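You operate a simulated robot arm through the tools that you are given. There is no shell and no other tool. Be economical: measure what you need, move in short steps, check, and stop when the job is done.

Carry out the task below with a simulated two-armed robot. There is one attempt and no reset: what you move stays moved.

Task
Change the outfeed over to salted corn and run the first pouch down to the gate.
Fine: product knob at salt and the old count cleared before the start; stop the belt after.

Only the result counts: the job must be done as asked and must still hold three seconds after the hand-in. Knocking over, shifting, dropping, spilling or breaking anything else fails it.

Robot
Two 7-joint arms with fingered hands on one trunk, on a base that drives. Base frame: it is fixed to the floor where the robot stands at the start and does not move with it; the origin is under the middle of the robot, x ahead of it, y to its left, z up. Lengths are in m, angles in rad, forces in N, time in s.
The left shoulder is at the start at [0.024, 0.214, 1.237], the right one opposite. With the tool pointing down near the work surface each hand reaches from about 0.12 to 0.58 m from the robot's upright axis, wherever it stands, measured 20 degrees to its own side. Places, roughly: belt speed knob [0.1, -1, 0.7]; end belt at the gate [0.4, -1.1, 0.8]; green key [0.6, 0.4, 0.8]; product knob [0.4, 0, 0.7]; red key [0.5, 0.3, 0.8]; white key [0.3, -0.4, 0.8]. Payload 3.3 kg a hand.
The TCP of each hand is the grasp point between the finger pads, 0.026 m short of the fingertips. In the tool frame z runs along the fingers and y along their closing line. Largest opening 0.132 m; the body of the gripper starts 0.073 m behind the TCP. The gripper is a hand of 2 fingers: y runs from the thumb to the fingers, the wrist lies at [0, 0, -0.224] in the tool frame, and closing takes about 1.5 s.
Orientation is that of the tool frame in the base frame, as a unit quaternion [x, y, z, w]. With the fingers straight down and closing along the base's y, the tool's x points along the base's -x, its y along +y and its z along -z.

Tools
- The arms move only by the tool nudge_tool. It takes "left_series", "right_series" or both (then of equal length, played together; a hand with none holds still); each is a list of rows, each a list of 2 entries, a list of its own where there are three numbers: the shift along the base's x, y, z in m, then the turn, a rotation vector about the base's x, y, z in rad. In form: [[[x, y, z], [ax, ay, az]], ...]. A call has 1 to 12 rows; each row shifts and turns the commanded pose from where the row before left it. "left_hand" and "right_hand" are, for a hand that has rows, the opening, from 0 (shut) to 1 (fully open), set as the call begins (left out, the last holds). Each row takes 0.2 s and may step no farther than 0.05 m and 0.15 rad from the row before; otherwise, or with a gripper value out of range, the whole call is refused. A pose out of reach is approached as far as the arm can. The call stops where the force on the tool passes 40 N (or 10 N more than at its start, if that is more) or the arm is blocked; 0.2 s more then pass. The fingers move at their own pace (about 0.153 m/s each) and stop on an object; they squeeze with about 26 N. The grip force told is the motor's: it shows also when the fingers shut on nothing. Time passes only in rows, and 0.2 s behind the last, so rows that do not move let the fingers close. It gives the time, the measured TCP pose, the force on the tool (base axes), the opening and the grip force at its end, in the units of the frame above (readings bear some noise), with the torque about the TCP (base axes, N m) and any sound that the robot's microphone picked up.
- Cameras (640 x 400 px; columns grow to the right, rows downward): "scene" is now at [0.0867, -0.002, 1.3862]; the picture's right is [-0.05, -1.00, 0.00], its down [-0.80, 0.04, -0.60] and it looks along [0.60, -0.03, -0.80] (base axes); focal length 214 px, centre (320, 200). "left" rides on the left gripper at [-0.066, -0.003, -0.099] in its tool frame; the picture's right is [0.04, -1.00, 0.00], its down [0.83, 0.03, -0.55] and it looks along [0.55, 0.02, 0.83] (tool axes); focal length 261 px, centre (320, 200). "right" rides on the right gripper at [0.066, -0.003, -0.099] in its tool frame; the picture's right is [0.04, 1.00, 0.00], its down [-0.83, 0.03, -0.55] and it looks along [-0.55, 0.02, 0.83] (tool axes); focal length 261 px, centre (320, 200). There is no depth. A picture from a camera that has moved, and an enlarged one, comes with that camera's place and axes in the base frame and with its lens.
- capture(camera): a new picture of that camera. It takes no simulated time.
- lift_body(by): slides the trunk up (or, below 0, down) by that many m; the arms and the scene camera ride with it, the base frame stays. It gives what a move gives, with no picture.
- drive_base(legs): drives the robot by 1 to 6 legs, each [ahead, left, turn to the left] in m, m and rad, along the robot's own axes; the way and the turn of a leg run together, so that a leg with both is an arc; at most 1.5 m and 3.142 rad a leg. The arms and the cameras ride along, it lands a little off, and it stops where it bumps. It gives what a move gives.
- move_fingers(finger1, thumb_bend, hand): sets how far each is bent, from 0 (flat) to 1 (curled in); at 0.3 the hand is open as for a grip, at 0.7 the pads meet at the TCP. One left out holds its place. A second passes; each finger stops where it meets its share of the squeeze, and holds until it gets a number again. A gripper value or a shape takes the hand back. It gives what a move gives, with no picture; readings hold the bend of each and the force on the fingers (four entries, about 0 where the hand has none), thumb and palm.
- hand_shape(shape, hand): the hand has 2 fingers and takes this shape, open, in about a second: jaw (thumb against the fingers, like two jaws); tri (thumb and two fingers); tip (a fingertip pinch); poke (one finger out to press); point (the index stretched); flat (the hand flat); cup (the hand cupped); fist (a fist). The gripper value then closes the fingers along that shape, each until it touches; the sizes above hold for jaw. It gives what a move gives, with no picture.
- turn_head(pan, tilt): turns the head with the scene camera to pan (to the left, within 1.501 rad either way) and tilt (down, from -0.506 to 1.204), counted from straight ahead of the robot. It gives what a move gives.
- enlarge(camera, box): a new picture of the part [left, top, right, bottom] of that camera's present view, enlarged. It takes no simulated time.
- job_done(): hands the job in; it is judged then, once.

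Go step by step. Nothing tells you exact positions but the pictures and the camera data: compare them with the known pose of the tool, close in by small moves and look again before you grip or let go. The budget is 120 turns and 108 pictures, counting those below and the enlarged ones. Unless the task says otherwise, let go and move clear before handing in, and close with one line.

The tools are called after "Emit:" by a JSON object that holds its "op" and its "data". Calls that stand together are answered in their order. nudge_tool: Moves the arms, as the interface text tells. Its arguments: {"type":"object","properties":{"left_series":{"type":"array"},"left_hand":{"type":"number"},"right_series":{"type":"array"},"right_hand":{"type":"number"}},"required":[]} The other tools are called the same way: lift_body (by) slides the trunk up or down; hand_shape (shape, hand) gives the hand a shape; move_fingers (finger1, thumb_bend, hand) moves the fingers one by one; drive_base (legs) drives the base; turn_head (pan, tilt) turns the head that bears the scene camera; capture (camera) takes a picture; enlarge (camera, box) takes an enlarged picture of a part of a camera's view; job_done () hands the job in.

At the start:

```text
time_s: 0.0
left_position: [0.4835, 0.2682, 1.159]
left_orientation: [0.0, 1.0, 0.0, 0.001]
left_wrist_force: [0.9, -0.1, 0.2]
left_torque: [0.04, 0.02, 0.0]
left_gripper_width: 0.132
left_finger_force: 0.0
left_shape: jaw
left_bend: [0.3, 0.3]
left_finger forces: [0.1, 0.0, 0.0, 0.0, 0.0, 0.1]
right_position: [0.3391, -0.0667, 1.0663]
right_orientation: [0.0, 1.0, 0.0, 0.0]
right_wrist_force: [-0.1, 1.0, 0.8]
right_torque: [-0.05, 0.0, -0.01]
right_gripper_width: 0.1319
right_finger_force: 0.1
right_shape: jaw
right_bend: [0.3, 0.3]
right_finger forces: [0.0, 0.0, 0.0, 0.1, 0.1, 0.0]
trunk travel left (down, up): [-0.519, 0.242]
robot x, y, heading: [-0.0019, -0.0038, -0.0]
head pan, tilt: [-0.047, 0.923]
```

scene: 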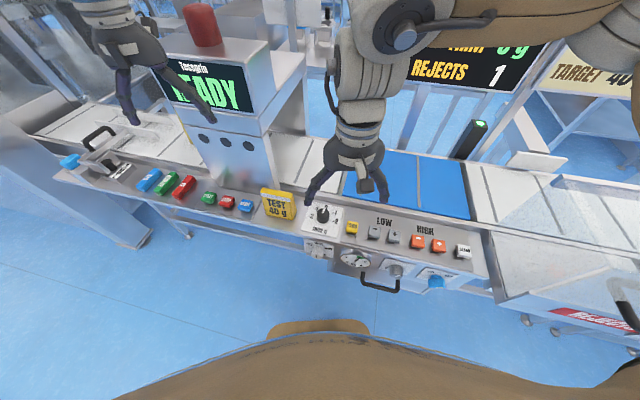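
right: 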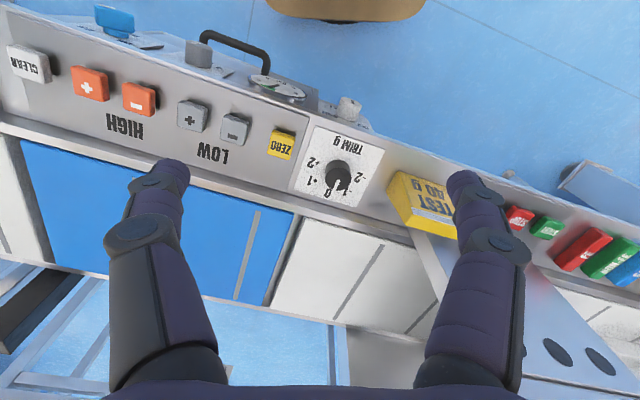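
left: 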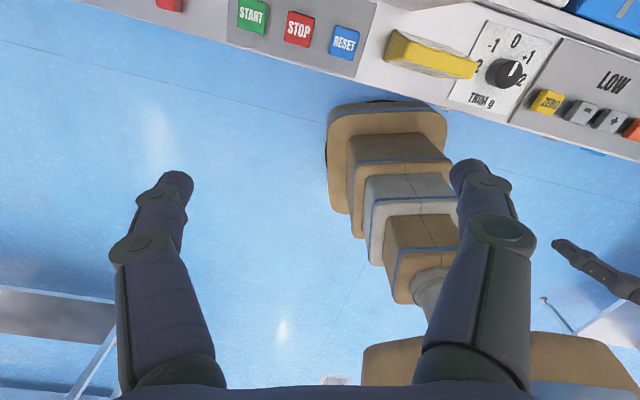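

I see a checkweigher line with a panel of keys (START/STOP/RESET, LOW/HIGH, CLEAR, TRIM knob) and a front face with a product knob. I'll look closer at the panel and the surroundings first.

Emit:
{"op": "enlarge", "data": {"camera": "scene", "box": [40, 120, 280, 270]}}

Emit:
{"op": "enlarge", "data": {"camera": "scene", "box": [260, 180, 500, 330]}}

Emit:
{"op": "turn_head", "data": {"pan": -0.8, "tilt": 0.6}}

```text
2.67 times, centred on (160, 195) of scene
camera zoom: at [0.0867, -0.002, 1.3862], right [-0.05, -1.0, 0.0], down [-0.8, 0.04, -0.6], along [0.6, -0.03, -0.8], focal length 572 px, centre (747, 213)
```

zoom: 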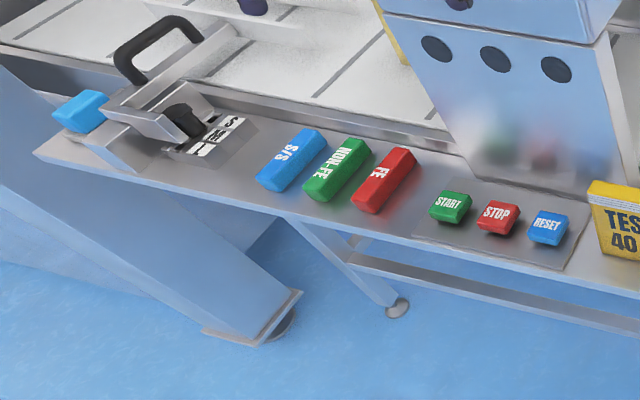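

```text
2.67 times, centred on (380, 255) of scene
camera zoom: at [0.0867, -0.002, 1.3862], right [-0.05, -1.0, 0.0], down [-0.8, 0.04, -0.6], along [0.6, -0.03, -0.8], focal length 572 px, centre (160, 53)
```

zoom: 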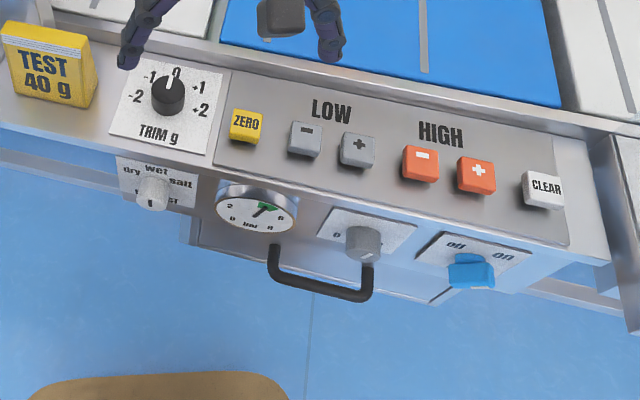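

```text
time_s: 1.1
left_position: [0.483, 0.267, 1.1591]
left_orientation: [0.0, 1.0, 0.0, 0.0]
left_wrist_force: [0.2, 0.6, -0.1]
left_torque: [-0.02, 0.0, 0.01]
left_gripper_width: 0.132
left_finger_force: 0.1
left_shape: jaw
left_bend: [0.3, 0.3]
left_finger forces: [0.1, 0.1, 0.0, 0.0, 0.0, 0.1]
right_position: [0.3398, -0.0656, 1.0653]
right_orientation: [0.001, 1.0, 0.0, 0.0]
right_wrist_force: [-0.2, 0.1, 0.4]
right_torque: [0.03, 0.01, -0.02]
right_gripper_width: 0.1321
right_finger_force: 0.0
right_shape: jaw
right_bend: [0.3, 0.3]
right_finger forces: [0.0, 0.0, 0.1, 0.0, 0.0, 0.0]
trunk travel left (down, up): [-0.519, 0.242]
robot x, y, heading: [0.0023, 0.002, 0.001]
head pan, tilt: [-0.799, 0.6]
```

Emit:
{"op": "capture", "data": {"camera": "scene"}}

Emit:
{"op": "turn_head", "data": {"pan": -0.2, "tilt": 0.2}}

Emit:
{"op": "capture", "data": {"camera": "scene"}}

Emit:
{"op": "turn_head", "data": {"pan": -1.4, "tilt": 0.6}}

Emit:
{"op": "capture", "data": {"camera": "scene"}}

Emit:
{"op": "turn_head", "data": {"pan": 0.7, "tilt": 0.6}}

Emit:
{"op": "capture", "data": {"camera": "scene"}}

```text
102 pictures are left
camera scene: at [0.0743, -0.0618, 1.4127], right [-0.72, -0.7, 0.0], down [-0.39, 0.4, -0.82], along [0.58, -0.59, -0.57], focal length 214 px, centre (320, 200)
```

scene: 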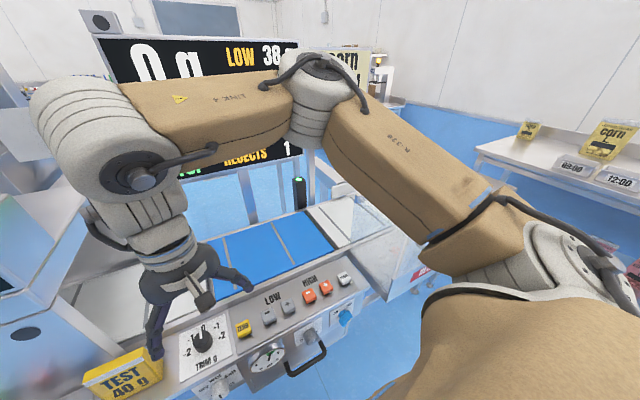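

```text
time_s: 2.1
left_position: [0.4839, 0.268, 1.1591]
left_orientation: [0.0, 1.0, -0.001, 0.0]
left_wrist_force: [-0.2, 0.4, 0.4]
left_torque: [-0.02, 0.04, -0.02]
left_gripper_width: 0.1319
left_finger_force: 0.1
left_shape: jaw
left_bend: [0.3, 0.3]
left_finger forces: [0.0, 0.0, 0.0, 0.0, 0.0, 0.0]
right_position: [0.3388, -0.0656, 1.0654]
right_orientation: [0.0, 1.0, 0.0, 0.0]
right_wrist_force: [-0.2, 0.3, 0.3]
right_torque: [-0.03, -0.01, -0.01]
right_gripper_width: 0.132
right_finger_force: 0.0
right_shape: jaw
right_bend: [0.3, 0.3]
right_finger forces: [0.1, 0.1, 0.0, 0.1, 0.0, 0.0]
trunk travel left (down, up): [-0.519, 0.242]
robot x, y, heading: [0.0022, -0.0005, 0.001]
head pan, tilt: [-0.201, 0.201]
```

```text
101 pictures are left
camera scene: at [0.1039, -0.0172, 1.4495], right [-0.2, -0.98, 0.0], down [-0.2, 0.04, -0.98], along [0.96, -0.2, -0.2], focal length 214 px, centre (320, 200)
```

scene: 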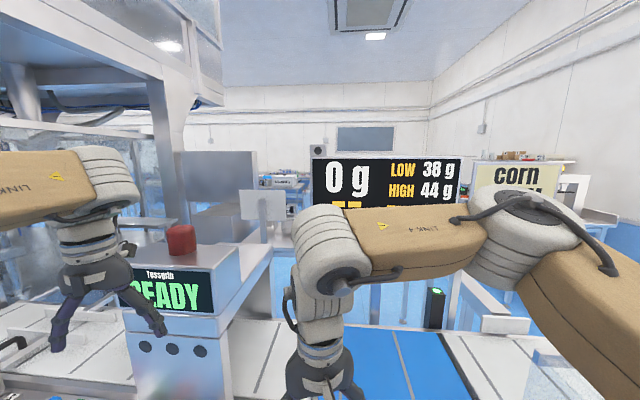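

```text
time_s: 3.5
left_position: [0.4851, 0.2681, 1.1584]
left_orientation: [-0.001, 1.0, 0.0, 0.0]
left_wrist_force: [-0.1, 0.3, 0.3]
left_torque: [0.01, 0.01, 0.01]
left_gripper_width: 0.1318
left_finger_force: 0.1
left_shape: jaw
left_bend: [0.3, 0.3]
left_finger forces: [0.0, 0.0, 0.0, 0.1, 0.0, 0.0]
right_position: [0.3384, -0.0655, 1.0665]
right_orientation: [0.0, 1.0, 0.0, 0.0]
right_wrist_force: [-0.1, -0.1, -0.5]
right_torque: [-0.01, -0.03, 0.01]
right_gripper_width: 0.1319
right_finger_force: 0.0
right_shape: jaw
right_bend: [0.3, 0.3]
right_finger forces: [0.0, 0.0, 0.0, 0.0, 0.0, 0.0]
trunk travel left (down, up): [-0.519, 0.242]
robot x, y, heading: [-0.0016, 0.0, -0.003]
head pan, tilt: [-1.4, 0.6]
```

```text
100 pictures are left
camera scene: at [0.0278, -0.0856, 1.4128], right [-0.99, -0.17, 0.0], down [-0.1, 0.56, -0.83], along [0.14, -0.81, -0.56], focal length 214 px, centre (320, 200)
```

scene: 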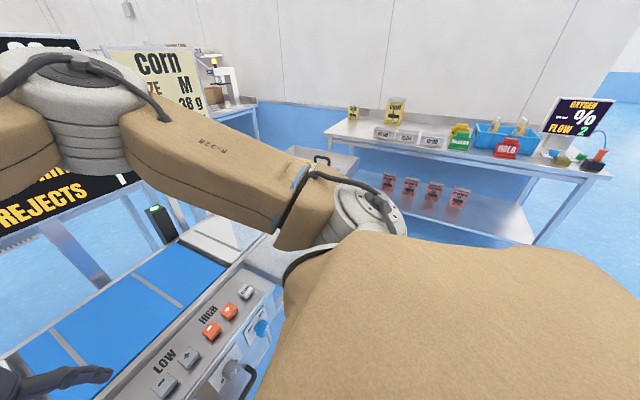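

```text
time_s: 5.5
left_position: [0.4837, 0.2683, 1.1585]
left_orientation: [0.0, 1.0, 0.0, 0.0]
left_wrist_force: [0.1, 0.3, 0.1]
left_torque: [-0.02, -0.01, 0.0]
left_gripper_width: 0.132
left_finger_force: 0.1
left_shape: jaw
left_bend: [0.3, 0.3]
left_finger forces: [0.0, 0.0, 0.1, 0.0, 0.1, 0.0]
right_position: [0.3406, -0.0662, 1.0663]
right_orientation: [0.0, 1.0, 0.001, 0.0]
right_wrist_force: [-1.2, 0.0, 0.7]
right_torque: [0.01, -0.03, -0.01]
right_gripper_width: 0.132
right_finger_force: 0.0
right_shape: jaw
right_bend: [0.3, 0.3]
right_finger forces: [0.0, 0.0, 0.0, 0.0, 0.0, 0.1]
trunk travel left (down, up): [-0.519, 0.242]
robot x, y, heading: [-0.0002, -0.0029, -0.001]
head pan, tilt: [0.7, 0.6]
```

```text
99 pictures are left
camera scene: at [0.0803, 0.0583, 1.4127], right [0.64, -0.77, 0.0], down [-0.43, -0.36, -0.82], along [0.63, 0.53, -0.57], focal length 214 px, centre (320, 200)
```

scene: 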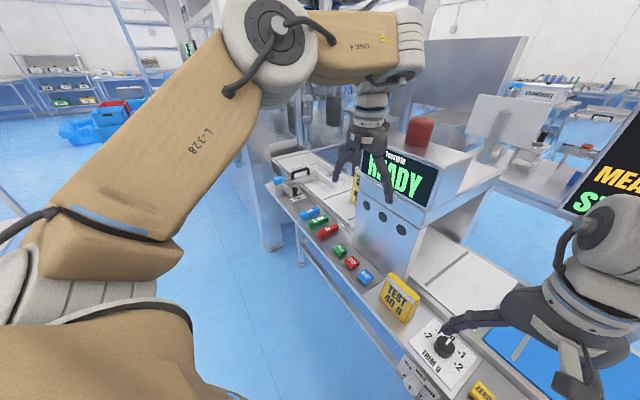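

The product knob sits on the front face, START/STOP/RESET to the left, and CLEAR to the right. The arms block the displays, so I back off for an overview.

Emit:
{"op": "drive_base", "data": {"legs": [[-0.5, 0, 0]]}}

Emit:
{"op": "turn_head", "data": {"pan": -0.3, "tilt": 0.4}}

Emit:
{"op": "capture", "data": {"camera": "scene"}}

Emit:
{"op": "turn_head", "data": {"pan": -1.0, "tilt": 0.5}}

Emit:
{"op": "capture", "data": {"camera": "scene"}}

```text
time_s: 8.5
left_position: [-0.0317, 0.2688, 1.1594]
left_orientation: [-0.003, 1.0, 0.0, 0.001]
left_wrist_force: [-0.2, -0.2, -0.4]
left_torque: [0.02, -0.02, 0.0]
left_gripper_width: 0.1318
left_finger_force: 0.0
left_shape: jaw
left_bend: [0.3, 0.3]
left_finger forces: [0.0, 0.0, 0.0, 0.1, 0.0, 0.1]
right_position: [-0.1747, -0.0658, 1.067]
right_orientation: [-0.003, 1.0, 0.0, 0.001]
right_wrist_force: [-0.7, -1.2, -0.9]
right_torque: [-0.01, 0.0, -0.03]
right_gripper_width: 0.1319
right_finger_force: 0.1
right_shape: jaw
right_bend: [0.3, 0.3]
right_finger forces: [0.0, 0.0, 0.1, 0.0, 0.0, 0.0]
trunk travel left (down, up): [-0.519, 0.242]
robot x, y, heading: [-0.5174, -0.0013, 0.004]
head pan, tilt: [0.7, 0.6]
```

```text
time_s: 9.8
left_position: [-0.0318, 0.2695, 1.1597]
left_orientation: [-0.003, 1.0, 0.0, 0.0]
left_wrist_force: [0.3, -0.1, -1.2]
left_torque: [0.01, -0.03, 0.01]
left_gripper_width: 0.1321
left_finger_force: 0.1
left_shape: jaw
left_bend: [0.3, 0.3]
left_finger forces: [0.1, 0.0, 0.0, 0.1, 0.0, 0.0]
right_position: [-0.1734, -0.0657, 1.0658]
right_orientation: [-0.003, 1.0, 0.0, 0.0]
right_wrist_force: [-0.7, 0.3, 0.5]
right_torque: [0.01, 0.01, -0.01]
right_gripper_width: 0.1319
right_finger_force: 0.1
right_shape: jaw
right_bend: [0.3, 0.3]
right_finger forces: [0.0, 0.0, 0.1, 0.1, 0.1, 0.1]
trunk travel left (down, up): [-0.519, 0.242]
robot x, y, heading: [-0.516, -0.0029, 0.003]
head pan, tilt: [-0.3, 0.4]
```

```text
98 pictures are left
camera scene: at [-0.4124, -0.0266, 1.431], right [-0.29, -0.96, 0.0], down [-0.37, 0.11, -0.92], along [0.88, -0.27, -0.39], focal length 214 px, centre (320, 200)
```

scene: 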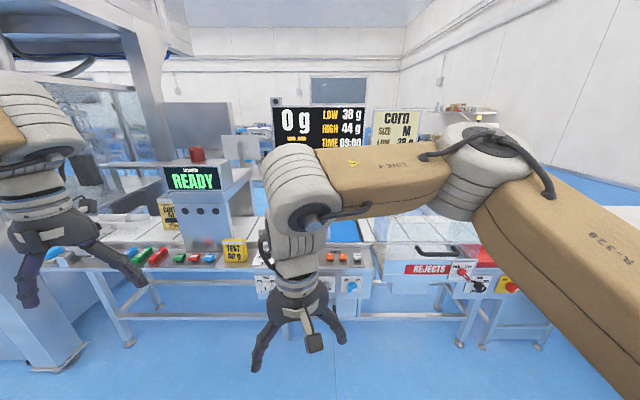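

```text
time_s: 10.8
left_position: [-0.0303, 0.2691, 1.1583]
left_orientation: [-0.003, 1.0, 0.0, -0.001]
left_wrist_force: [-0.1, 0.2, -0.2]
left_torque: [0.0, 0.0, -0.01]
left_gripper_width: 0.1318
left_finger_force: 0.0
left_shape: jaw
left_bend: [0.3, 0.3]
left_finger forces: [0.1, 0.0, 0.0, 0.1, 0.0, 0.1]
right_position: [-0.1743, -0.0653, 1.0653]
right_orientation: [-0.002, 1.0, 0.0, 0.0]
right_wrist_force: [0.1, 0.1, -0.2]
right_torque: [0.03, 0.0, 0.0]
right_gripper_width: 0.132
right_finger_force: 0.1
right_shape: jaw
right_bend: [0.3, 0.3]
right_finger forces: [0.1, 0.0, 0.0, 0.1, 0.1, 0.0]
trunk travel left (down, up): [-0.519, 0.242]
robot x, y, heading: [-0.5134, -0.0021, 0.008]
head pan, tilt: [-1.0, 0.499]
```

```text
97 pictures are left
camera scene: at [-0.4514, -0.076, 1.4218], right [-0.84, -0.55, 0.0], down [-0.26, 0.4, -0.88], along [0.48, -0.74, -0.48], focal length 214 px, centre (320, 200)
```

scene: 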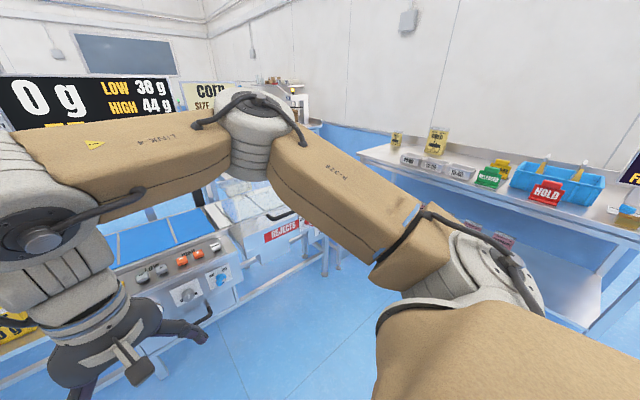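

The right forearm hides the boards. I lower both hands in the free space in front of me and look again.

Emit:
{"op": "nudge_tool", "data": {"right_series": [[[0, -0.03, -0.04], [0, 0, 0]], [[0, -0.03, -0.04], [0, 0, 0]], [[0, -0.03, -0.04], [0, 0, 0]], [[0, -0.03, -0.04], [0, 0, 0]], [[0, -0.03, -0.04], [0, 0, 0]], [[0, -0.03, -0.04], [0, 0, 0]], [[0, -0.03, -0.04], [0, 0, 0]], [[0, -0.03, -0.04], [0, 0, 0]]], "left_series": [[[0, 0.01, -0.04], [0, 0, 0]], [[0, 0.01, -0.04], [0, 0, 0]], [[0, 0.01, -0.04], [0, 0, 0]], [[0, 0.01, -0.04], [0, 0, 0]], [[0, 0.01, -0.04], [0, 0, 0]], [[0, 0.01, -0.04], [0, 0, 0]], [[0, 0.01, -0.04], [0, 0, 0]], [[0, 0.01, -0.04], [0, 0, 0]]]}}

Emit:
{"op": "turn_head", "data": {"pan": -0.4, "tilt": 0.4}}

Emit:
{"op": "capture", "data": {"camera": "scene"}}

```text
time_s: 12.6
left_position: [-0.0294, 0.3491, 0.839]
left_orientation: [-0.003, 1.0, 0.0, 0.0]
left_wrist_force: [0.8, 0.1, -0.3]
left_torque: [0.0, 0.03, 0.01]
left_gripper_width: 0.1318
left_finger_force: 0.2
left_shape: jaw
left_bend: [0.3, 0.3]
left_finger forces: [0.0, 0.0, 0.1, 0.0, 0.0, 0.1]
right_position: [-0.1762, -0.304, 0.7443]
right_orientation: [-0.004, 1.0, 0.0, 0.0]
right_wrist_force: [0.6, 0.1, -0.7]
right_torque: [-0.02, -0.01, 0.01]
right_gripper_width: 0.1317
right_finger_force: 0.0
right_shape: jaw
right_bend: [0.3, 0.3]
right_finger forces: [0.0, 0.0, 0.0, 0.1, 0.0, 0.0]
trunk travel left (down, up): [-0.519, 0.242]
robot x, y, heading: [-0.5148, -0.0013, -0.001]
head pan, tilt: [-1.0, 0.499]
```

```text
time_s: 13.6
left_position: [-0.0302, 0.3497, 0.8402]
left_orientation: [-0.003, 1.0, 0.0, 0.0]
left_wrist_force: [-0.4, 0.7, -0.4]
left_torque: [0.05, 0.0, -0.02]
left_gripper_width: 0.1318
left_finger_force: 0.0
left_shape: jaw
left_bend: [0.3, 0.3]
left_finger forces: [0.0, 0.0, 0.0, 0.0, 0.1, 0.0]
right_position: [-0.1752, -0.304, 0.7452]
right_orientation: [-0.003, 1.0, 0.0, 0.0]
right_wrist_force: [0.9, 0.2, 0.3]
right_torque: [0.01, -0.04, 0.01]
right_gripper_width: 0.1318
right_finger_force: 0.1
right_shape: jaw
right_bend: [0.3, 0.3]
right_finger forces: [0.0, 0.1, 0.0, 0.0, 0.1, 0.1]
trunk travel left (down, up): [-0.519, 0.242]
robot x, y, heading: [-0.5157, -0.0021, 0.006]
head pan, tilt: [-0.4, 0.4]
```

```text
96 pictures are left
camera scene: at [-0.4156, -0.0355, 1.431], right [-0.39, -0.92, 0.0], down [-0.36, 0.15, -0.92], along [0.85, -0.35, -0.39], focal length 214 px, centre (320, 200)
```

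scene: 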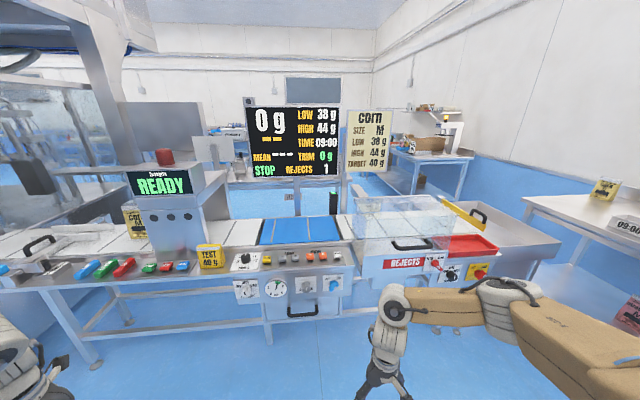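

Now the view is clear. I enlarge the boards, the panel and the right-hand end belt.

Emit:
{"op": "enlarge", "data": {"camera": "scene", "box": [240, 95, 400, 195]}}

Emit:
{"op": "enlarge", "data": {"camera": "scene", "box": [200, 210, 360, 310]}}

Emit:
{"op": "enlarge", "data": {"camera": "scene", "box": [345, 185, 585, 335]}}

Emit:
{"op": "enlarge", "data": {"camera": "scene", "box": [0, 160, 240, 310]}}

```text
4.00 times, centred on (320, 145) of scene
camera zoom: at [-0.4156, -0.0355, 1.431], right [-0.39, -0.92, 0.0], down [-0.36, 0.15, -0.92], along [0.85, -0.35, -0.39], focal length 858 px, centre (320, 420)
```

zoom: 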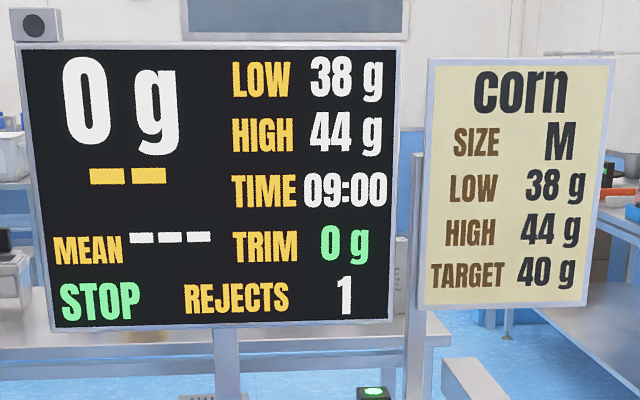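

```text
4.00 times, centred on (280, 260) of scene
camera zoom: at [-0.4156, -0.0355, 1.431], right [-0.39, -0.92, 0.0], down [-0.36, 0.15, -0.92], along [0.85, -0.35, -0.39], focal length 858 px, centre (480, -40)
```

zoom: 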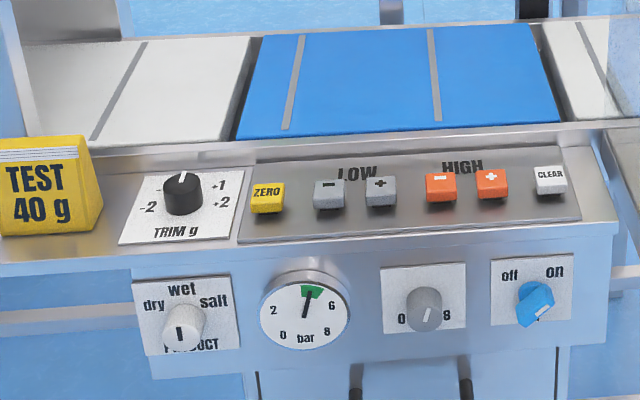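

```text
2.67 times, centred on (465, 260) of scene
camera zoom: at [-0.4156, -0.0355, 1.431], right [-0.39, -0.92, 0.0], down [-0.36, 0.15, -0.92], along [0.85, -0.35, -0.39], focal length 572 px, centre (-67, 40)
```

zoom: 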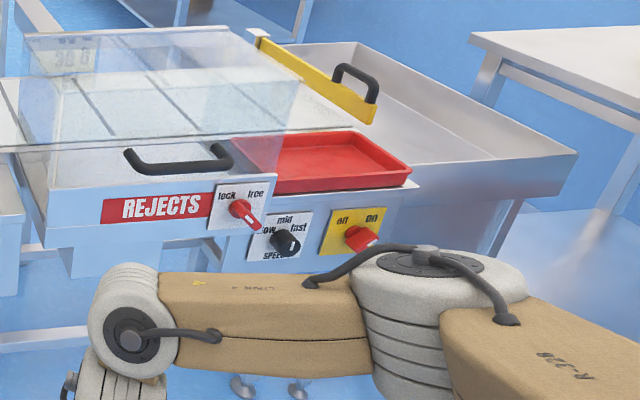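

```text
2.67 times, centred on (120, 235) of scene
camera zoom: at [-0.4156, -0.0355, 1.431], right [-0.39, -0.92, 0.0], down [-0.36, 0.15, -0.92], along [0.85, -0.35, -0.39], focal length 572 px, centre (853, 107)
```

zoom: 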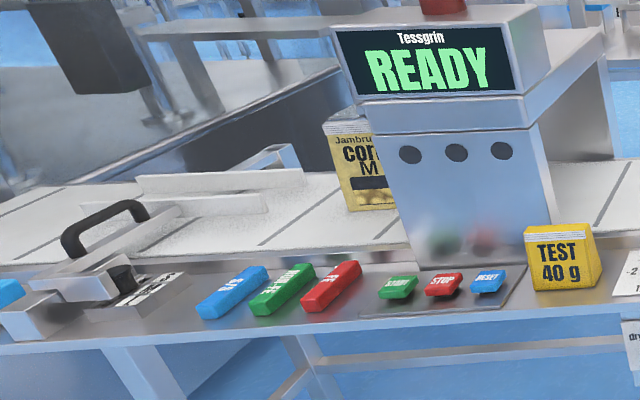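

I inspect the knobs more tightly.

Emit:
{"op": "enlarge", "data": {"camera": "scene", "box": [230, 272, 294, 312]}}

Emit:
{"op": "enlarge", "data": {"camera": "scene", "box": [290, 272, 354, 312]}}

Emit:
{"op": "enlarge", "data": {"camera": "scene", "box": [420, 245, 500, 295]}}

Emit:
{"op": "enlarge", "data": {"camera": "scene", "box": [420, 185, 516, 245]}}

```text
10.00 times, centred on (262, 292) of scene
camera zoom: at [-0.4156, -0.0355, 1.431], right [-0.39, -0.92, 0.0], down [-0.36, 0.15, -0.92], along [0.85, -0.35, -0.39], focal length 2145 px, centre (900, -720)
```

zoom: 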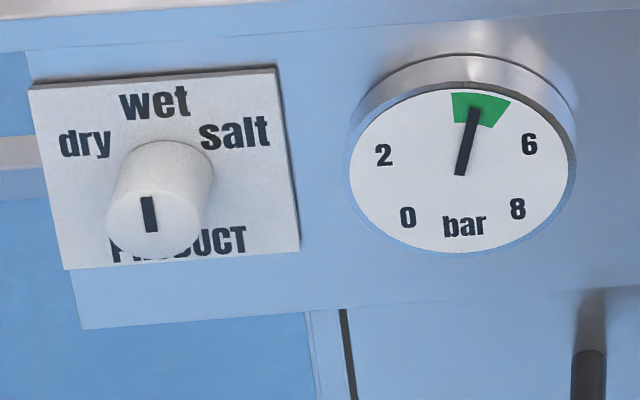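

```text
10.00 times, centred on (322, 292) of scene
camera zoom: at [-0.4156, -0.0355, 1.431], right [-0.39, -0.92, 0.0], down [-0.36, 0.15, -0.92], along [0.85, -0.35, -0.39], focal length 2145 px, centre (300, -720)
```

zoom: 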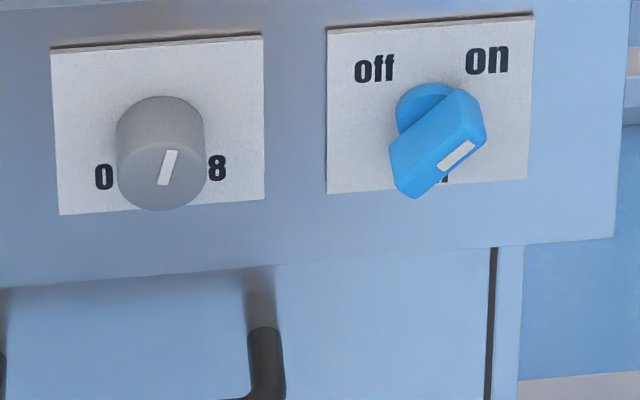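

```text
8.00 times, centred on (460, 270) of scene
camera zoom: at [-0.4156, -0.0355, 1.431], right [-0.39, -0.92, 0.0], down [-0.36, 0.15, -0.92], along [0.85, -0.35, -0.39], focal length 1716 px, centre (-800, -360)
```

zoom: 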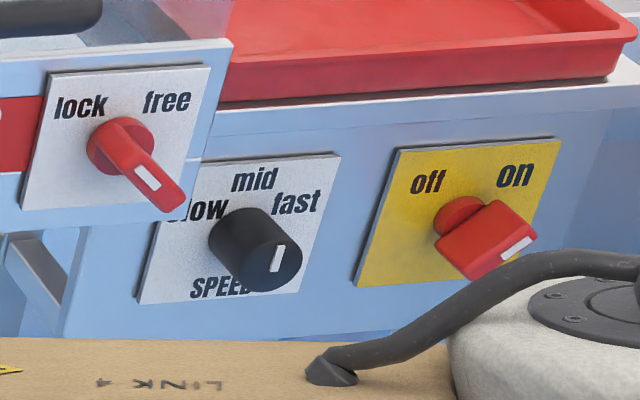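

```text
6.67 times, centred on (468, 215) of scene
camera zoom: at [-0.4156, -0.0355, 1.431], right [-0.39, -0.92, 0.0], down [-0.36, 0.15, -0.92], along [0.85, -0.35, -0.39], focal length 1430 px, centre (-667, 100)
```

zoom: 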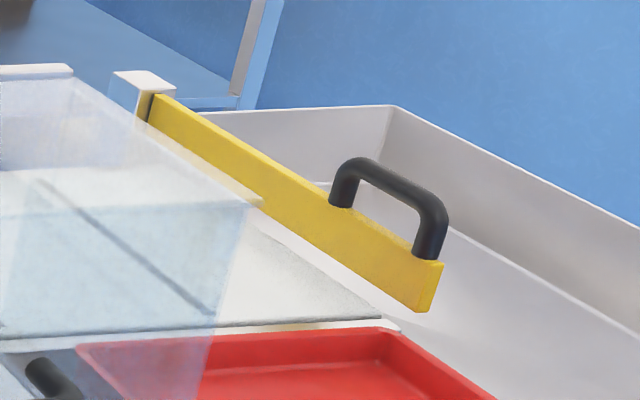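

Findings: product knob stands at "wet", REJECTS shows 1, limits match the corn sheet, and the corn pouch waits at the infeed. I drop the trunk and turn the left hand to point forward for the knob, at [0.39, 0.0, 0.7] on a face slanted about 17°.

Emit:
{"op": "lift_body", "data": {"by": -0.25}}

Emit:
{"op": "nudge_tool", "data": {"left_series": [[[-0.006, -0.018, 0.012], [0, -0.1428, 0]], [[-0.006, -0.018, 0.012], [0, -0.1428, 0]], [[-0.006, -0.018, 0.012], [0, -0.1428, 0]], [[-0.006, -0.018, 0.012], [0, -0.1428, 0]], [[-0.006, -0.018, 0.012], [0, -0.1428, 0]], [[-0.006, -0.018, 0.012], [0, -0.1428, 0]], [[-0.006, -0.018, 0.012], [0, -0.1428, 0]], [[-0.006, -0.018, 0.012], [0, -0.1428, 0]], [[-0.006, -0.018, 0.012], [0, -0.1428, 0]], [[-0.006, -0.018, 0.012], [0, -0.1428, 0]], [[-0.006, -0.018, 0.012], [0, -0.1428, 0]], [[0, 0, 0], [0, 0, 0]]]}}

Emit:
{"op": "drive_base", "data": {"legs": [[0, 0, -0.29]]}}

Emit:
{"op": "turn_head", "data": {"pan": 0, "tilt": 0.5}}

Emit:
{"op": "capture", "data": {"camera": "scene"}}

Emit:
{"op": "capture", "data": {"camera": "left"}}

```text
time_s: 16.2
left_position: [-0.031, 0.3504, 0.5897]
left_orientation: [-0.003, 1.0, 0.0, 0.001]
left_wrist_force: [-0.2, -0.1, -0.4]
left_torque: [0.0, -0.01, 0.04]
left_gripper_width: 0.1322
left_finger_force: 0.1
left_shape: jaw
left_bend: [0.3, 0.3]
left_finger forces: [0.0, 0.0, 0.1, 0.0, 0.0, 0.0]
right_position: [-0.1745, -0.3064, 0.4967]
right_orientation: [-0.003, 1.0, 0.0, 0.0]
right_wrist_force: [-0.7, -0.1, 0.0]
right_torque: [-0.02, 0.02, -0.02]
right_gripper_width: 0.1319
right_finger_force: 0.1
right_shape: jaw
right_bend: [0.3, 0.3]
right_finger forces: [0.0, 0.0, 0.1, 0.1, 0.0, 0.0]
trunk travel left (down, up): [-0.269, 0.492]
robot x, y, heading: [-0.5114, -0.0003, 0.007]
head pan, tilt: [-0.4, 0.4]
```

```text
time_s: 18.8
left_position: [-0.0867, 0.1812, 0.7032]
left_orientation: [-0.002, 0.786, -0.001, 0.618]
left_wrist_force: [-0.1, 0.1, 0.5]
left_torque: [-0.03, -0.03, 0.0]
left_gripper_width: 0.1319
left_finger_force: 0.0
left_shape: jaw
left_bend: [0.3, 0.3]
left_finger forces: [0.0, 0.1, 0.1, 0.0, 0.0, 0.1]
left hand out of reach, approached as far as the arm can: row 10, 11
right_position: [-0.1753, -0.3058, 0.4971]
right_orientation: [-0.003, 1.0, 0.0, -0.001]
right_wrist_force: [0.0, -0.4, 0.0]
right_torque: [-0.03, 0.01, 0.01]
right_gripper_width: 0.1319
right_finger_force: 0.1
right_shape: jaw
right_bend: [0.3, 0.3]
right_finger forces: [0.0, 0.1, 0.0, 0.0, 0.0, 0.1]
trunk travel left (down, up): [-0.269, 0.492]
robot x, y, heading: [-0.5097, -0.0002, 0.006]
head pan, tilt: [-0.4, 0.4]
```

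```text
time_s: 20.2
left_position: [-0.0531, 0.0512, 0.7022]
left_orientation: [0.112, 0.778, -0.091, 0.611]
left_wrist_force: [-0.7, -0.4, 0.7]
left_torque: [-0.03, 0.03, -0.02]
left_gripper_width: 0.1321
left_finger_force: 0.0
left_shape: jaw
left_bend: [0.3, 0.3]
left_finger forces: [0.0, 0.0, 0.0, 0.0, 0.0, 0.0]
right_position: [-0.2768, -0.3913, 0.496]
right_orientation: [0.143, 0.99, 0.0, -0.001]
right_wrist_force: [0.2, 0.1, -0.3]
right_torque: [-0.01, 0.01, -0.02]
right_gripper_width: 0.1318
right_finger_force: 0.0
right_shape: jaw
right_bend: [0.3, 0.3]
right_finger forces: [0.0, 0.0, 0.1, 0.0, 0.0, 0.1]
trunk travel left (down, up): [-0.269, 0.492]
robot x, y, heading: [-0.5121, -0.0033, -0.286]
head pan, tilt: [-0.4, 0.4]
```

```text
time_s: 21.0
left_position: [-0.0523, 0.0526, 0.7034]
left_orientation: [0.112, 0.778, -0.091, 0.612]
left_wrist_force: [-0.1, -0.9, -0.6]
left_torque: [0.01, -0.03, -0.02]
left_gripper_width: 0.1319
left_finger_force: 0.1
left_shape: jaw
left_bend: [0.3, 0.3]
left_finger forces: [0.0, 0.1, 0.1, 0.0, 0.1, 0.0]
right_position: [-0.2757, -0.3899, 0.4966]
right_orientation: [0.142, 0.99, 0.0, 0.0]
right_wrist_force: [-0.1, 0.0, 0.0]
right_torque: [-0.02, 0.0, 0.01]
right_gripper_width: 0.1323
right_finger_force: 0.1
right_shape: jaw
right_bend: [0.3, 0.3]
right_finger forces: [0.0, 0.0, 0.0, 0.1, 0.0, 0.1]
trunk travel left (down, up): [-0.269, 0.492]
robot x, y, heading: [-0.5162, -0.0021, -0.289]
head pan, tilt: [0.0, 0.499]
```

```text
87 pictures are left
camera scene: at [-0.3802, -0.0401, 1.1698], right [-0.28, -0.96, 0.0], down [-0.46, 0.14, -0.88], along [0.84, -0.25, -0.48], focal length 214 px, centre (320, 200)
```

scene: 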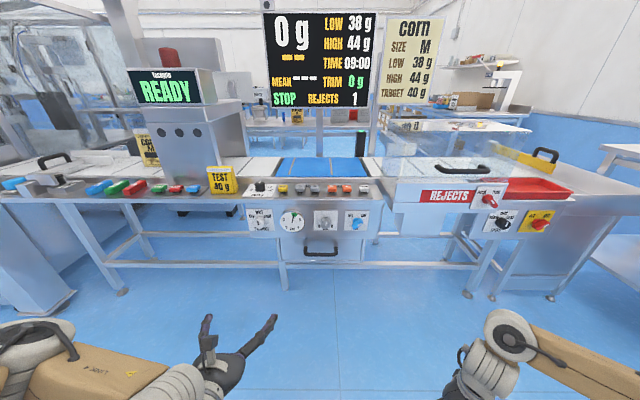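

```text
86 pictures are left
camera left: at [-0.1308, 0.0716, 0.7895], right [-0.3, -0.95, -0.04], down [-0.69, 0.24, -0.68], along [0.66, -0.18, -0.73], focal length 261 px, centre (320, 200)
```

left: 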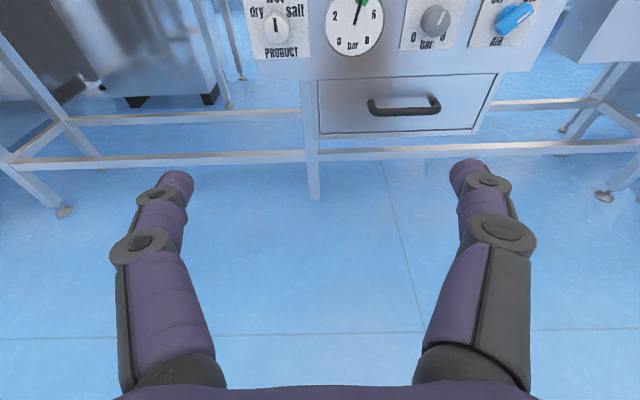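

The pouch and panel are clear; the product knob tip triangulates to about [0.40, -0.01, 0.66]. I drive closer so the left hand stands in front of it, then straighten the hand.

Emit:
{"op": "drive_base", "data": {"legs": [[0.22, 0.07, 0.01]]}}

Emit:
{"op": "nudge_tool", "data": {"left_hand": 0.55, "left_series": [[[0.015, -0.004, -0.005], [-0.034, -0.113, 0]], [[0.03, -0.008, -0.01], [-0.034, -0.113, 0]], [[0.03, -0.008, -0.01], [0, 0, 0]], [[0, 0, 0], [0, 0, 0]]]}}

Emit:
{"op": "capture", "data": {"camera": "left"}}

Emit:
{"op": "capture", "data": {"camera": "scene"}}

```text
time_s: 22.8
left_position: [0.175, 0.0651, 0.703]
left_orientation: [0.107, 0.779, -0.087, 0.612]
left_wrist_force: [-0.1, 0.6, -0.1]
left_torque: [0.04, 0.03, 0.02]
left_gripper_width: 0.1318
left_finger_force: 0.0
left_shape: jaw
left_bend: [0.3, 0.3]
left_finger forces: [0.1, 0.0, 0.0, 0.1, 0.1, 0.0]
right_position: [-0.041, -0.3795, 0.496]
right_orientation: [0.137, 0.991, 0.0, 0.0]
right_wrist_force: [0.1, 0.1, 1.3]
right_torque: [-0.02, 0.01, 0.0]
right_gripper_width: 0.1317
right_finger_force: 0.1
right_shape: jaw
right_bend: [0.3, 0.3]
right_finger forces: [0.0, 0.0, 0.1, 0.0, 0.1, 0.0]
trunk travel left (down, up): [-0.269, 0.492]
robot x, y, heading: [-0.2835, 0.0067, -0.278]
head pan, tilt: [0.0, 0.499]
```

```text
time_s: 23.8
left_position: [0.2363, 0.0394, 0.6741]
left_orientation: [0.099, 0.723, -0.104, 0.676]
left_wrist_force: [0.0, -0.3, 0.2]
left_torque: [-0.02, -0.01, 0.01]
left_gripper_width: 0.073
left_finger_force: 0.0
left_shape: jaw
left_bend: [0.72, 0.7]
left_finger forces: [0.0, 0.0, 0.0, 0.0, 0.1, 0.0]
left hand out of reach, approached as far as the arm can: row 1
right_position: [-0.0412, -0.3805, 0.4953]
right_orientation: [0.136, 0.991, 0.001, -0.001]
right_wrist_force: [0.2, 0.1, -0.1]
right_torque: [0.0, 0.01, -0.02]
right_gripper_width: 0.1319
right_finger_force: 0.0
right_shape: jaw
right_bend: [0.3, 0.3]
right_finger forces: [0.0, 0.0, 0.0, 0.0, 0.0, 0.0]
trunk travel left (down, up): [-0.269, 0.492]
robot x, y, heading: [-0.2854, 0.0079, -0.275]
head pan, tilt: [0.0, 0.499]
```

```text
85 pictures are left
camera left: at [0.1463, 0.0645, 0.7462], right [-0.29, -0.96, -0.02], down [-0.58, 0.19, -0.79], along [0.77, -0.21, -0.61], focal length 261 px, centre (320, 200)
```

left: 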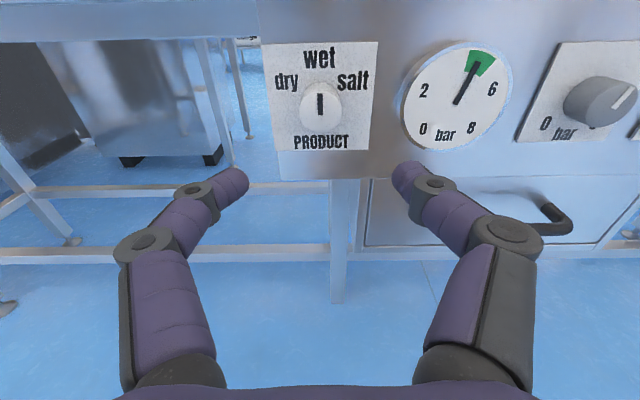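

```text
84 pictures are left
camera scene: at [-0.1504, -0.0304, 1.1697], right [-0.27, -0.96, 0.0], down [-0.46, 0.13, -0.88], along [0.85, -0.24, -0.48], focal length 214 px, centre (320, 200)
```

scene: 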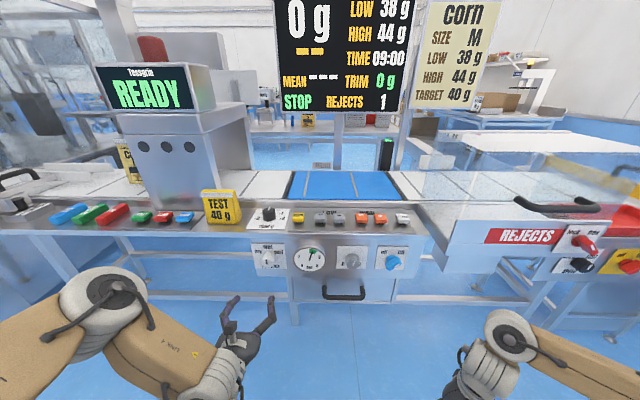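

The knob is dead ahead, tip at about [0.40, -0.01, 0.665]. I straighten, pre-turn the hand counterclockwise by 0.5 rad, and come closer.

Emit:
{"op": "nudge_tool", "data": {"left_hand": 0.55, "left_series": [[[0.02, -0.0056, -0.003], [-0.018, -0.064, 0]], [[0.02, -0.0056, -0.003], [-0.12, 0.034, 0]], [[0.02, -0.0056, -0.003], [-0.12, 0.034, 0]], [[0.02, -0.0056, 0], [-0.12, 0.034, 0]], [[0.02, -0.0056, 0], [-0.12, 0.034, 0]], [[0, 0, 0], [0, 0, 0]]]}}

Emit:
{"op": "capture", "data": {"camera": "left"}}

Emit:
{"op": "capture", "data": {"camera": "scene"}}

```text
time_s: 25.2
left_position: [0.31, -0.0104, 0.6844]
left_orientation: [-0.082, 0.7, -0.277, 0.653]
left_wrist_force: [0.3, 0.5, -0.8]
left_torque: [-0.03, -0.03, 0.03]
left_gripper_width: 0.0734
left_finger_force: 0.0
left_shape: jaw
left_bend: [0.72, 0.7]
left_finger forces: [0.1, 0.1, 0.0, 0.0, 0.0, 0.0]
left hand out of reach, approached as far as the arm can: row 4, 5
right_position: [-0.0425, -0.38, 0.4968]
right_orientation: [0.136, 0.991, 0.001, 0.0]
right_wrist_force: [0.4, 0.1, -0.2]
right_torque: [0.01, 0.02, -0.02]
right_gripper_width: 0.132
right_finger_force: 0.1
right_shape: jaw
right_bend: [0.3, 0.3]
right_finger forces: [0.0, 0.0, 0.1, 0.0, 0.0, 0.0]
trunk travel left (down, up): [-0.269, 0.492]
robot x, y, heading: [-0.2842, 0.0037, -0.274]
head pan, tilt: [0.0, 0.499]
```

```text
83 pictures are left
camera left: at [0.2231, 0.0456, 0.7423], right [-0.25, -0.85, 0.46], down [-0.63, -0.21, -0.74], along [0.73, -0.48, -0.49], focal length 261 px, centre (320, 200)
```

left: 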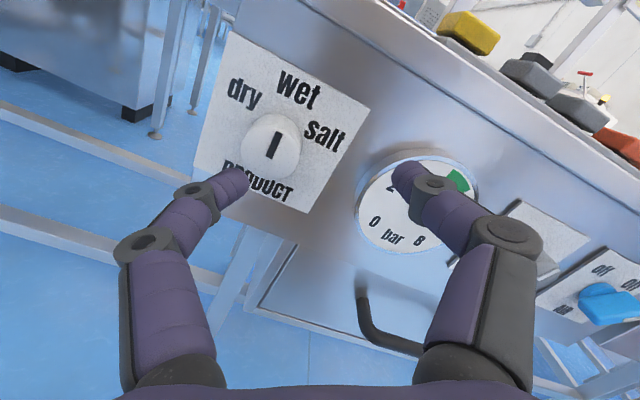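

```text
82 pictures are left
camera scene: at [-0.1503, -0.0302, 1.1697], right [-0.27, -0.96, 0.0], down [-0.46, 0.13, -0.88], along [0.85, -0.24, -0.48], focal length 214 px, centre (320, 200)
```

scene: 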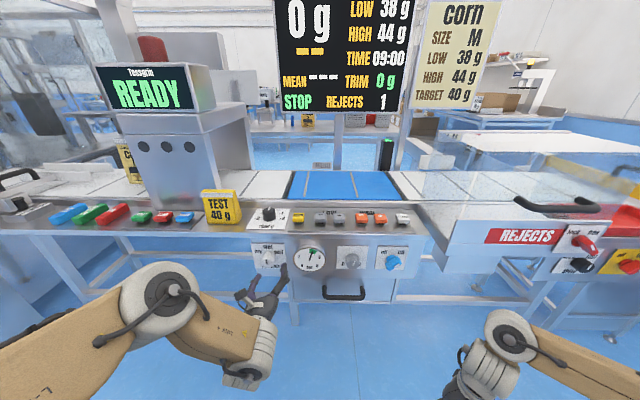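

The pre-turn ran into a wrist limit and the hand drifted off to the right. I undo it and test, in free space, how far the wrist can turn clockwise.

Emit:
{"op": "nudge_tool", "data": {"left_series": [[[0, 0, 0], [0.12, -0.034, 0]], [[0, 0, 0], [0.12, -0.034, 0]], [[0, 0, 0], [0.12, -0.034, 0]], [[0, 0, 0], [0.12, -0.034, 0]], [[0, 0, 0], [0, 0, 0]]]}}

Emit:
{"op": "nudge_tool", "data": {"left_series": [[[0, 0, 0], [0.12, -0.034, 0]], [[0, 0, 0], [0.12, -0.034, 0]], [[0, 0, 0], [0.12, -0.034, 0]], [[0, 0, 0], [0.12, -0.034, 0]], [[0, 0, 0], [0.12, -0.034, 0]], [[0, 0, 0], [0.12, -0.034, 0]], [[0, 0, 0], [0.12, -0.034, 0]], [[0, 0, 0], [0.12, -0.034, 0]], [[0, 0, 0], [0.12, -0.034, 0]], [[0, 0, 0], [0, 0, 0]]]}}

```text
time_s: 26.4
left_position: [0.3077, -0.0105, 0.6843]
left_orientation: [0.096, 0.701, -0.107, 0.699]
left_wrist_force: [-0.5, -0.2, -0.4]
left_torque: [-0.02, 0.03, -0.04]
left_gripper_width: 0.0731
left_finger_force: 0.1
left_shape: jaw
left_bend: [0.72, 0.7]
left_finger forces: [0.1, 0.0, 0.0, 0.0, 0.0, 0.0]
right_position: [-0.0429, -0.3786, 0.4962]
right_orientation: [0.137, 0.991, 0.001, 0.0]
right_wrist_force: [-0.1, -0.2, -0.3]
right_torque: [0.03, -0.01, -0.01]
right_gripper_width: 0.1321
right_finger_force: 0.0
right_shape: jaw
right_bend: [0.3, 0.3]
right_finger forces: [0.0, 0.0, 0.1, 0.0, 0.1, 0.1]
trunk travel left (down, up): [-0.269, 0.492]
robot x, y, heading: [-0.2834, 0.0081, -0.273]
head pan, tilt: [0.0, 0.499]
```

```text
time_s: 28.6
left_position: [0.3067, -0.0087, 0.6841]
left_orientation: [0.455, 0.546, 0.282, 0.644]
left_wrist_force: [0.3, 0.2, 0.0]
left_torque: [-0.02, 0.05, -0.03]
left_gripper_width: 0.0731
left_finger_force: 0.0
left_shape: jaw
left_bend: [0.72, 0.7]
left_finger forces: [0.1, 0.0, 0.0, 0.1, 0.1, 0.1]
right_position: [-0.0416, -0.3794, 0.4963]
right_orientation: [0.137, 0.991, 0.0, 0.0]
right_wrist_force: [0.1, 0.0, -0.1]
right_torque: [-0.01, 0.0, 0.02]
right_gripper_width: 0.1318
right_finger_force: 0.0
right_shape: jaw
right_bend: [0.3, 0.3]
right_finger forces: [0.1, 0.1, 0.1, 0.0, 0.0, 0.0]
trunk travel left (down, up): [-0.269, 0.492]
robot x, y, heading: [-0.2854, 0.0084, -0.277]
head pan, tilt: [0.0, 0.499]
```

Clockwise turning has ample room. I turn back to level and shift left and down into line with the knob.

Emit:
{"op": "nudge_tool", "data": {"left_series": [[[0, 0.003, -0.002], [-0.12, 0.034, 0]], [[0, 0.003, -0.002], [-0.12, 0.034, 0]], [[0, 0.003, -0.002], [-0.12, 0.034, 0]], [[0, 0.003, -0.002], [-0.12, 0.034, 0]], [[0, 0.003, -0.002], [-0.12, 0.034, 0]], [[0, 0.003, -0.002], [-0.12, 0.034, 0]], [[0, 0.003, -0.002], [-0.12, 0.034, 0]], [[0, 0.003, -0.002], [-0.12, 0.034, 0]], [[0, 0.003, -0.002], [-0.12, 0.034, 0]], [[0, 0, 0], [0, 0, 0]]]}}

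Emit:
{"op": "capture", "data": {"camera": "left"}}

```text
time_s: 30.8
left_position: [0.3056, 0.0172, 0.6734]
left_orientation: [0.095, 0.701, -0.108, 0.699]
left_wrist_force: [-1.0, 0.2, 0.5]
left_torque: [-0.04, -0.02, 0.01]
left_gripper_width: 0.0731
left_finger_force: 0.0
left_shape: jaw
left_bend: [0.72, 0.7]
left_finger forces: [0.0, 0.0, 0.1, 0.1, 0.0, 0.0]
left hand out of reach, approached as far as the arm can: row 4, 8
right_position: [-0.0424, -0.3785, 0.4953]
right_orientation: [0.137, 0.991, 0.0, 0.0]
right_wrist_force: [0.3, 0.9, 0.1]
right_torque: [-0.01, 0.04, 0.02]
right_gripper_width: 0.1321
right_finger_force: 0.0
right_shape: jaw
right_bend: [0.3, 0.3]
right_finger forces: [0.0, 0.0, 0.1, 0.0, 0.0, 0.1]
trunk travel left (down, up): [-0.269, 0.492]
robot x, y, heading: [-0.2819, 0.0063, -0.275]
head pan, tilt: [0.0, 0.499]
```

```text
81 pictures are left
camera left: at [0.2097, 0.044, 0.7393], right [-0.28, -0.96, -0.02], down [-0.52, 0.18, -0.83], along [0.8, -0.22, -0.55], focal length 261 px, centre (320, 200)
```

left: 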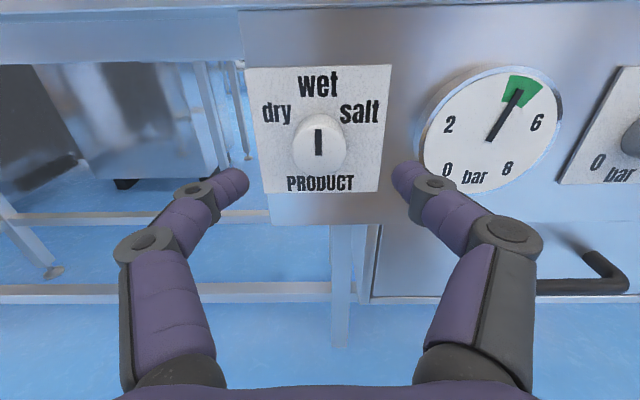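

Aligned laterally; the hand is at a low-wrist limit, so I lower the trunk a bit and raise the hand relative to it, still short of the knob.

Emit:
{"op": "lift_body", "data": {"by": -0.08}}

Emit:
{"op": "nudge_tool", "data": {"left_series": [[[0.01, -0.003, 0.023], [0, 0, 0]], [[0.01, -0.003, 0.023], [0, 0, 0]], [[0.01, -0.003, 0.023], [0, 0, 0]], [[0, 0, 0], [0, 0, 0]]]}}

Emit:
{"op": "capture", "data": {"camera": "left"}}

```text
time_s: 31.9
left_position: [0.3044, 0.0178, 0.5927]
left_orientation: [0.097, 0.7, -0.108, 0.699]
left_wrist_force: [0.4, 0.4, 0.6]
left_torque: [0.0, -0.01, -0.01]
left_gripper_width: 0.0732
left_finger_force: 0.1
left_shape: jaw
left_bend: [0.72, 0.7]
left_finger forces: [0.1, 0.0, 0.0, 0.1, 0.1, 0.0]
right_position: [-0.0413, -0.3794, 0.4161]
right_orientation: [0.137, 0.991, 0.0, 0.0]
right_wrist_force: [0.2, 0.9, -0.5]
right_torque: [-0.02, -0.05, -0.02]
right_gripper_width: 0.132
right_finger_force: 0.0
right_shape: jaw
right_bend: [0.3, 0.3]
right_finger forces: [0.0, 0.0, 0.0, 0.0, 0.0, 0.0]
trunk travel left (down, up): [-0.189, 0.572]
robot x, y, heading: [-0.2853, 0.0062, -0.276]
head pan, tilt: [0.0, 0.499]
```

```text
time_s: 32.9
left_position: [0.333, 0.0078, 0.6595]
left_orientation: [0.097, 0.701, -0.107, 0.699]
left_wrist_force: [-0.7, -0.4, -1.0]
left_torque: [-0.02, -0.02, -0.03]
left_gripper_width: 0.0728
left_finger_force: 0.0
left_shape: jaw
left_bend: [0.72, 0.7]
left_finger forces: [0.0, 0.0, 0.0, 0.0, 0.0, 0.0]
right_position: [-0.0416, -0.3797, 0.4152]
right_orientation: [0.136, 0.991, 0.0, 0.0]
right_wrist_force: [-1.0, -0.6, 0.9]
right_torque: [0.02, 0.0, -0.01]
right_gripper_width: 0.1316
right_finger_force: 0.0
right_shape: jaw
right_bend: [0.3, 0.3]
right_finger forces: [0.0, 0.1, 0.0, 0.0, 0.1, 0.0]
trunk travel left (down, up): [-0.189, 0.572]
robot x, y, heading: [-0.2841, 0.0094, -0.271]
head pan, tilt: [0.0, 0.499]
```

```text
80 pictures are left
camera left: at [0.2385, 0.0343, 0.7259], right [-0.28, -0.96, -0.02], down [-0.52, 0.18, -0.83], along [0.8, -0.22, -0.55], focal length 261 px, centre (320, 200)
```

left: 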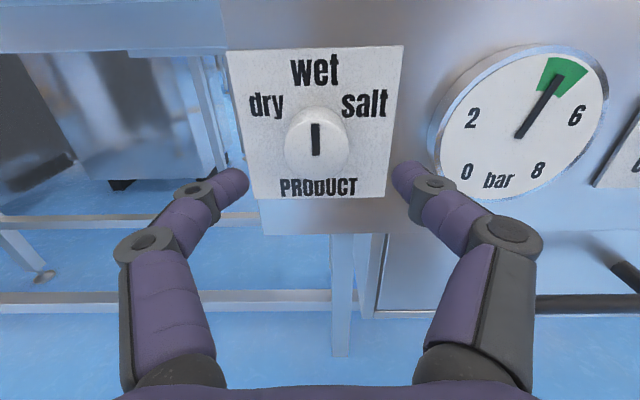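

Well aligned with the knob. I advance along the face normal in small steps with the fingers either side of it.

Emit:
{"op": "nudge_tool", "data": {"left_series": [[[0.015, -0.004, 0.002], [0, 0, 0]], [[0.015, -0.004, 0.002], [0, 0, 0]], [[0.015, -0.004, 0], [0, 0, 0]], [[0.008, -0.002, 0], [0, 0, 0]], [[0, 0, 0], [0, 0, 0]]]}}

Emit:
{"op": "capture", "data": {"camera": "left"}}

Emit:
{"op": "enlarge", "data": {"camera": "scene", "box": [220, 230, 316, 290]}}

```text
time_s: 34.1
left_position: [0.354, 0.0025, 0.6688]
left_orientation: [0.094, 0.701, -0.107, 0.699]
left_wrist_force: [0.5, 0.5, -0.2]
left_torque: [-0.04, -0.01, 0.01]
left_gripper_width: 0.073
left_finger_force: 0.0
left_shape: jaw
left_bend: [0.72, 0.7]
left_finger forces: [0.0, 0.0, 0.0, 0.1, 0.0, 0.0]
left hand out of reach, approached as far as the arm can: row 2, 3, 4
right_position: [-0.0411, -0.3789, 0.4156]
right_orientation: [0.137, 0.991, 0.0, -0.001]
right_wrist_force: [0.8, -0.2, 0.1]
right_torque: [0.03, -0.01, 0.02]
right_gripper_width: 0.132
right_finger_force: 0.1
right_shape: jaw
right_bend: [0.3, 0.3]
right_finger forces: [0.0, 0.1, 0.0, 0.0, 0.0, 0.0]
trunk travel left (down, up): [-0.189, 0.572]
robot x, y, heading: [-0.2881, 0.0075, -0.273]
head pan, tilt: [0.0, 0.499]
```

```text
79 pictures are left
camera left: at [0.2585, 0.0284, 0.7345], right [-0.28, -0.96, -0.02], down [-0.52, 0.18, -0.83], along [0.8, -0.22, -0.55], focal length 261 px, centre (320, 200)
```

left: 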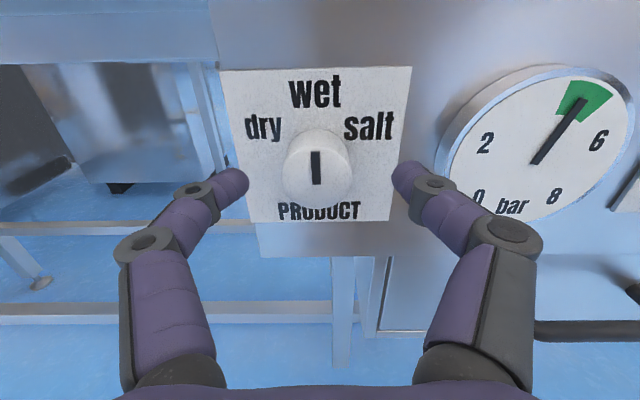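

```text
6.67 times, centred on (268, 260) of scene
camera zoom: at [-0.1294, -0.0362, 1.0879], right [-0.27, -0.96, 0.0], down [-0.46, 0.13, -0.88], along [0.85, -0.24, -0.48], focal length 1430 px, centre (667, -200)
```

zoom: 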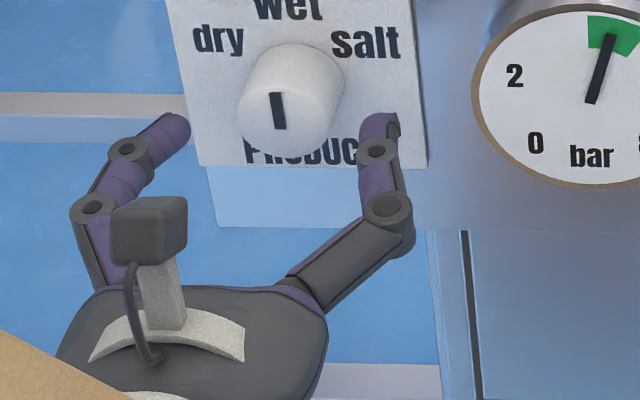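

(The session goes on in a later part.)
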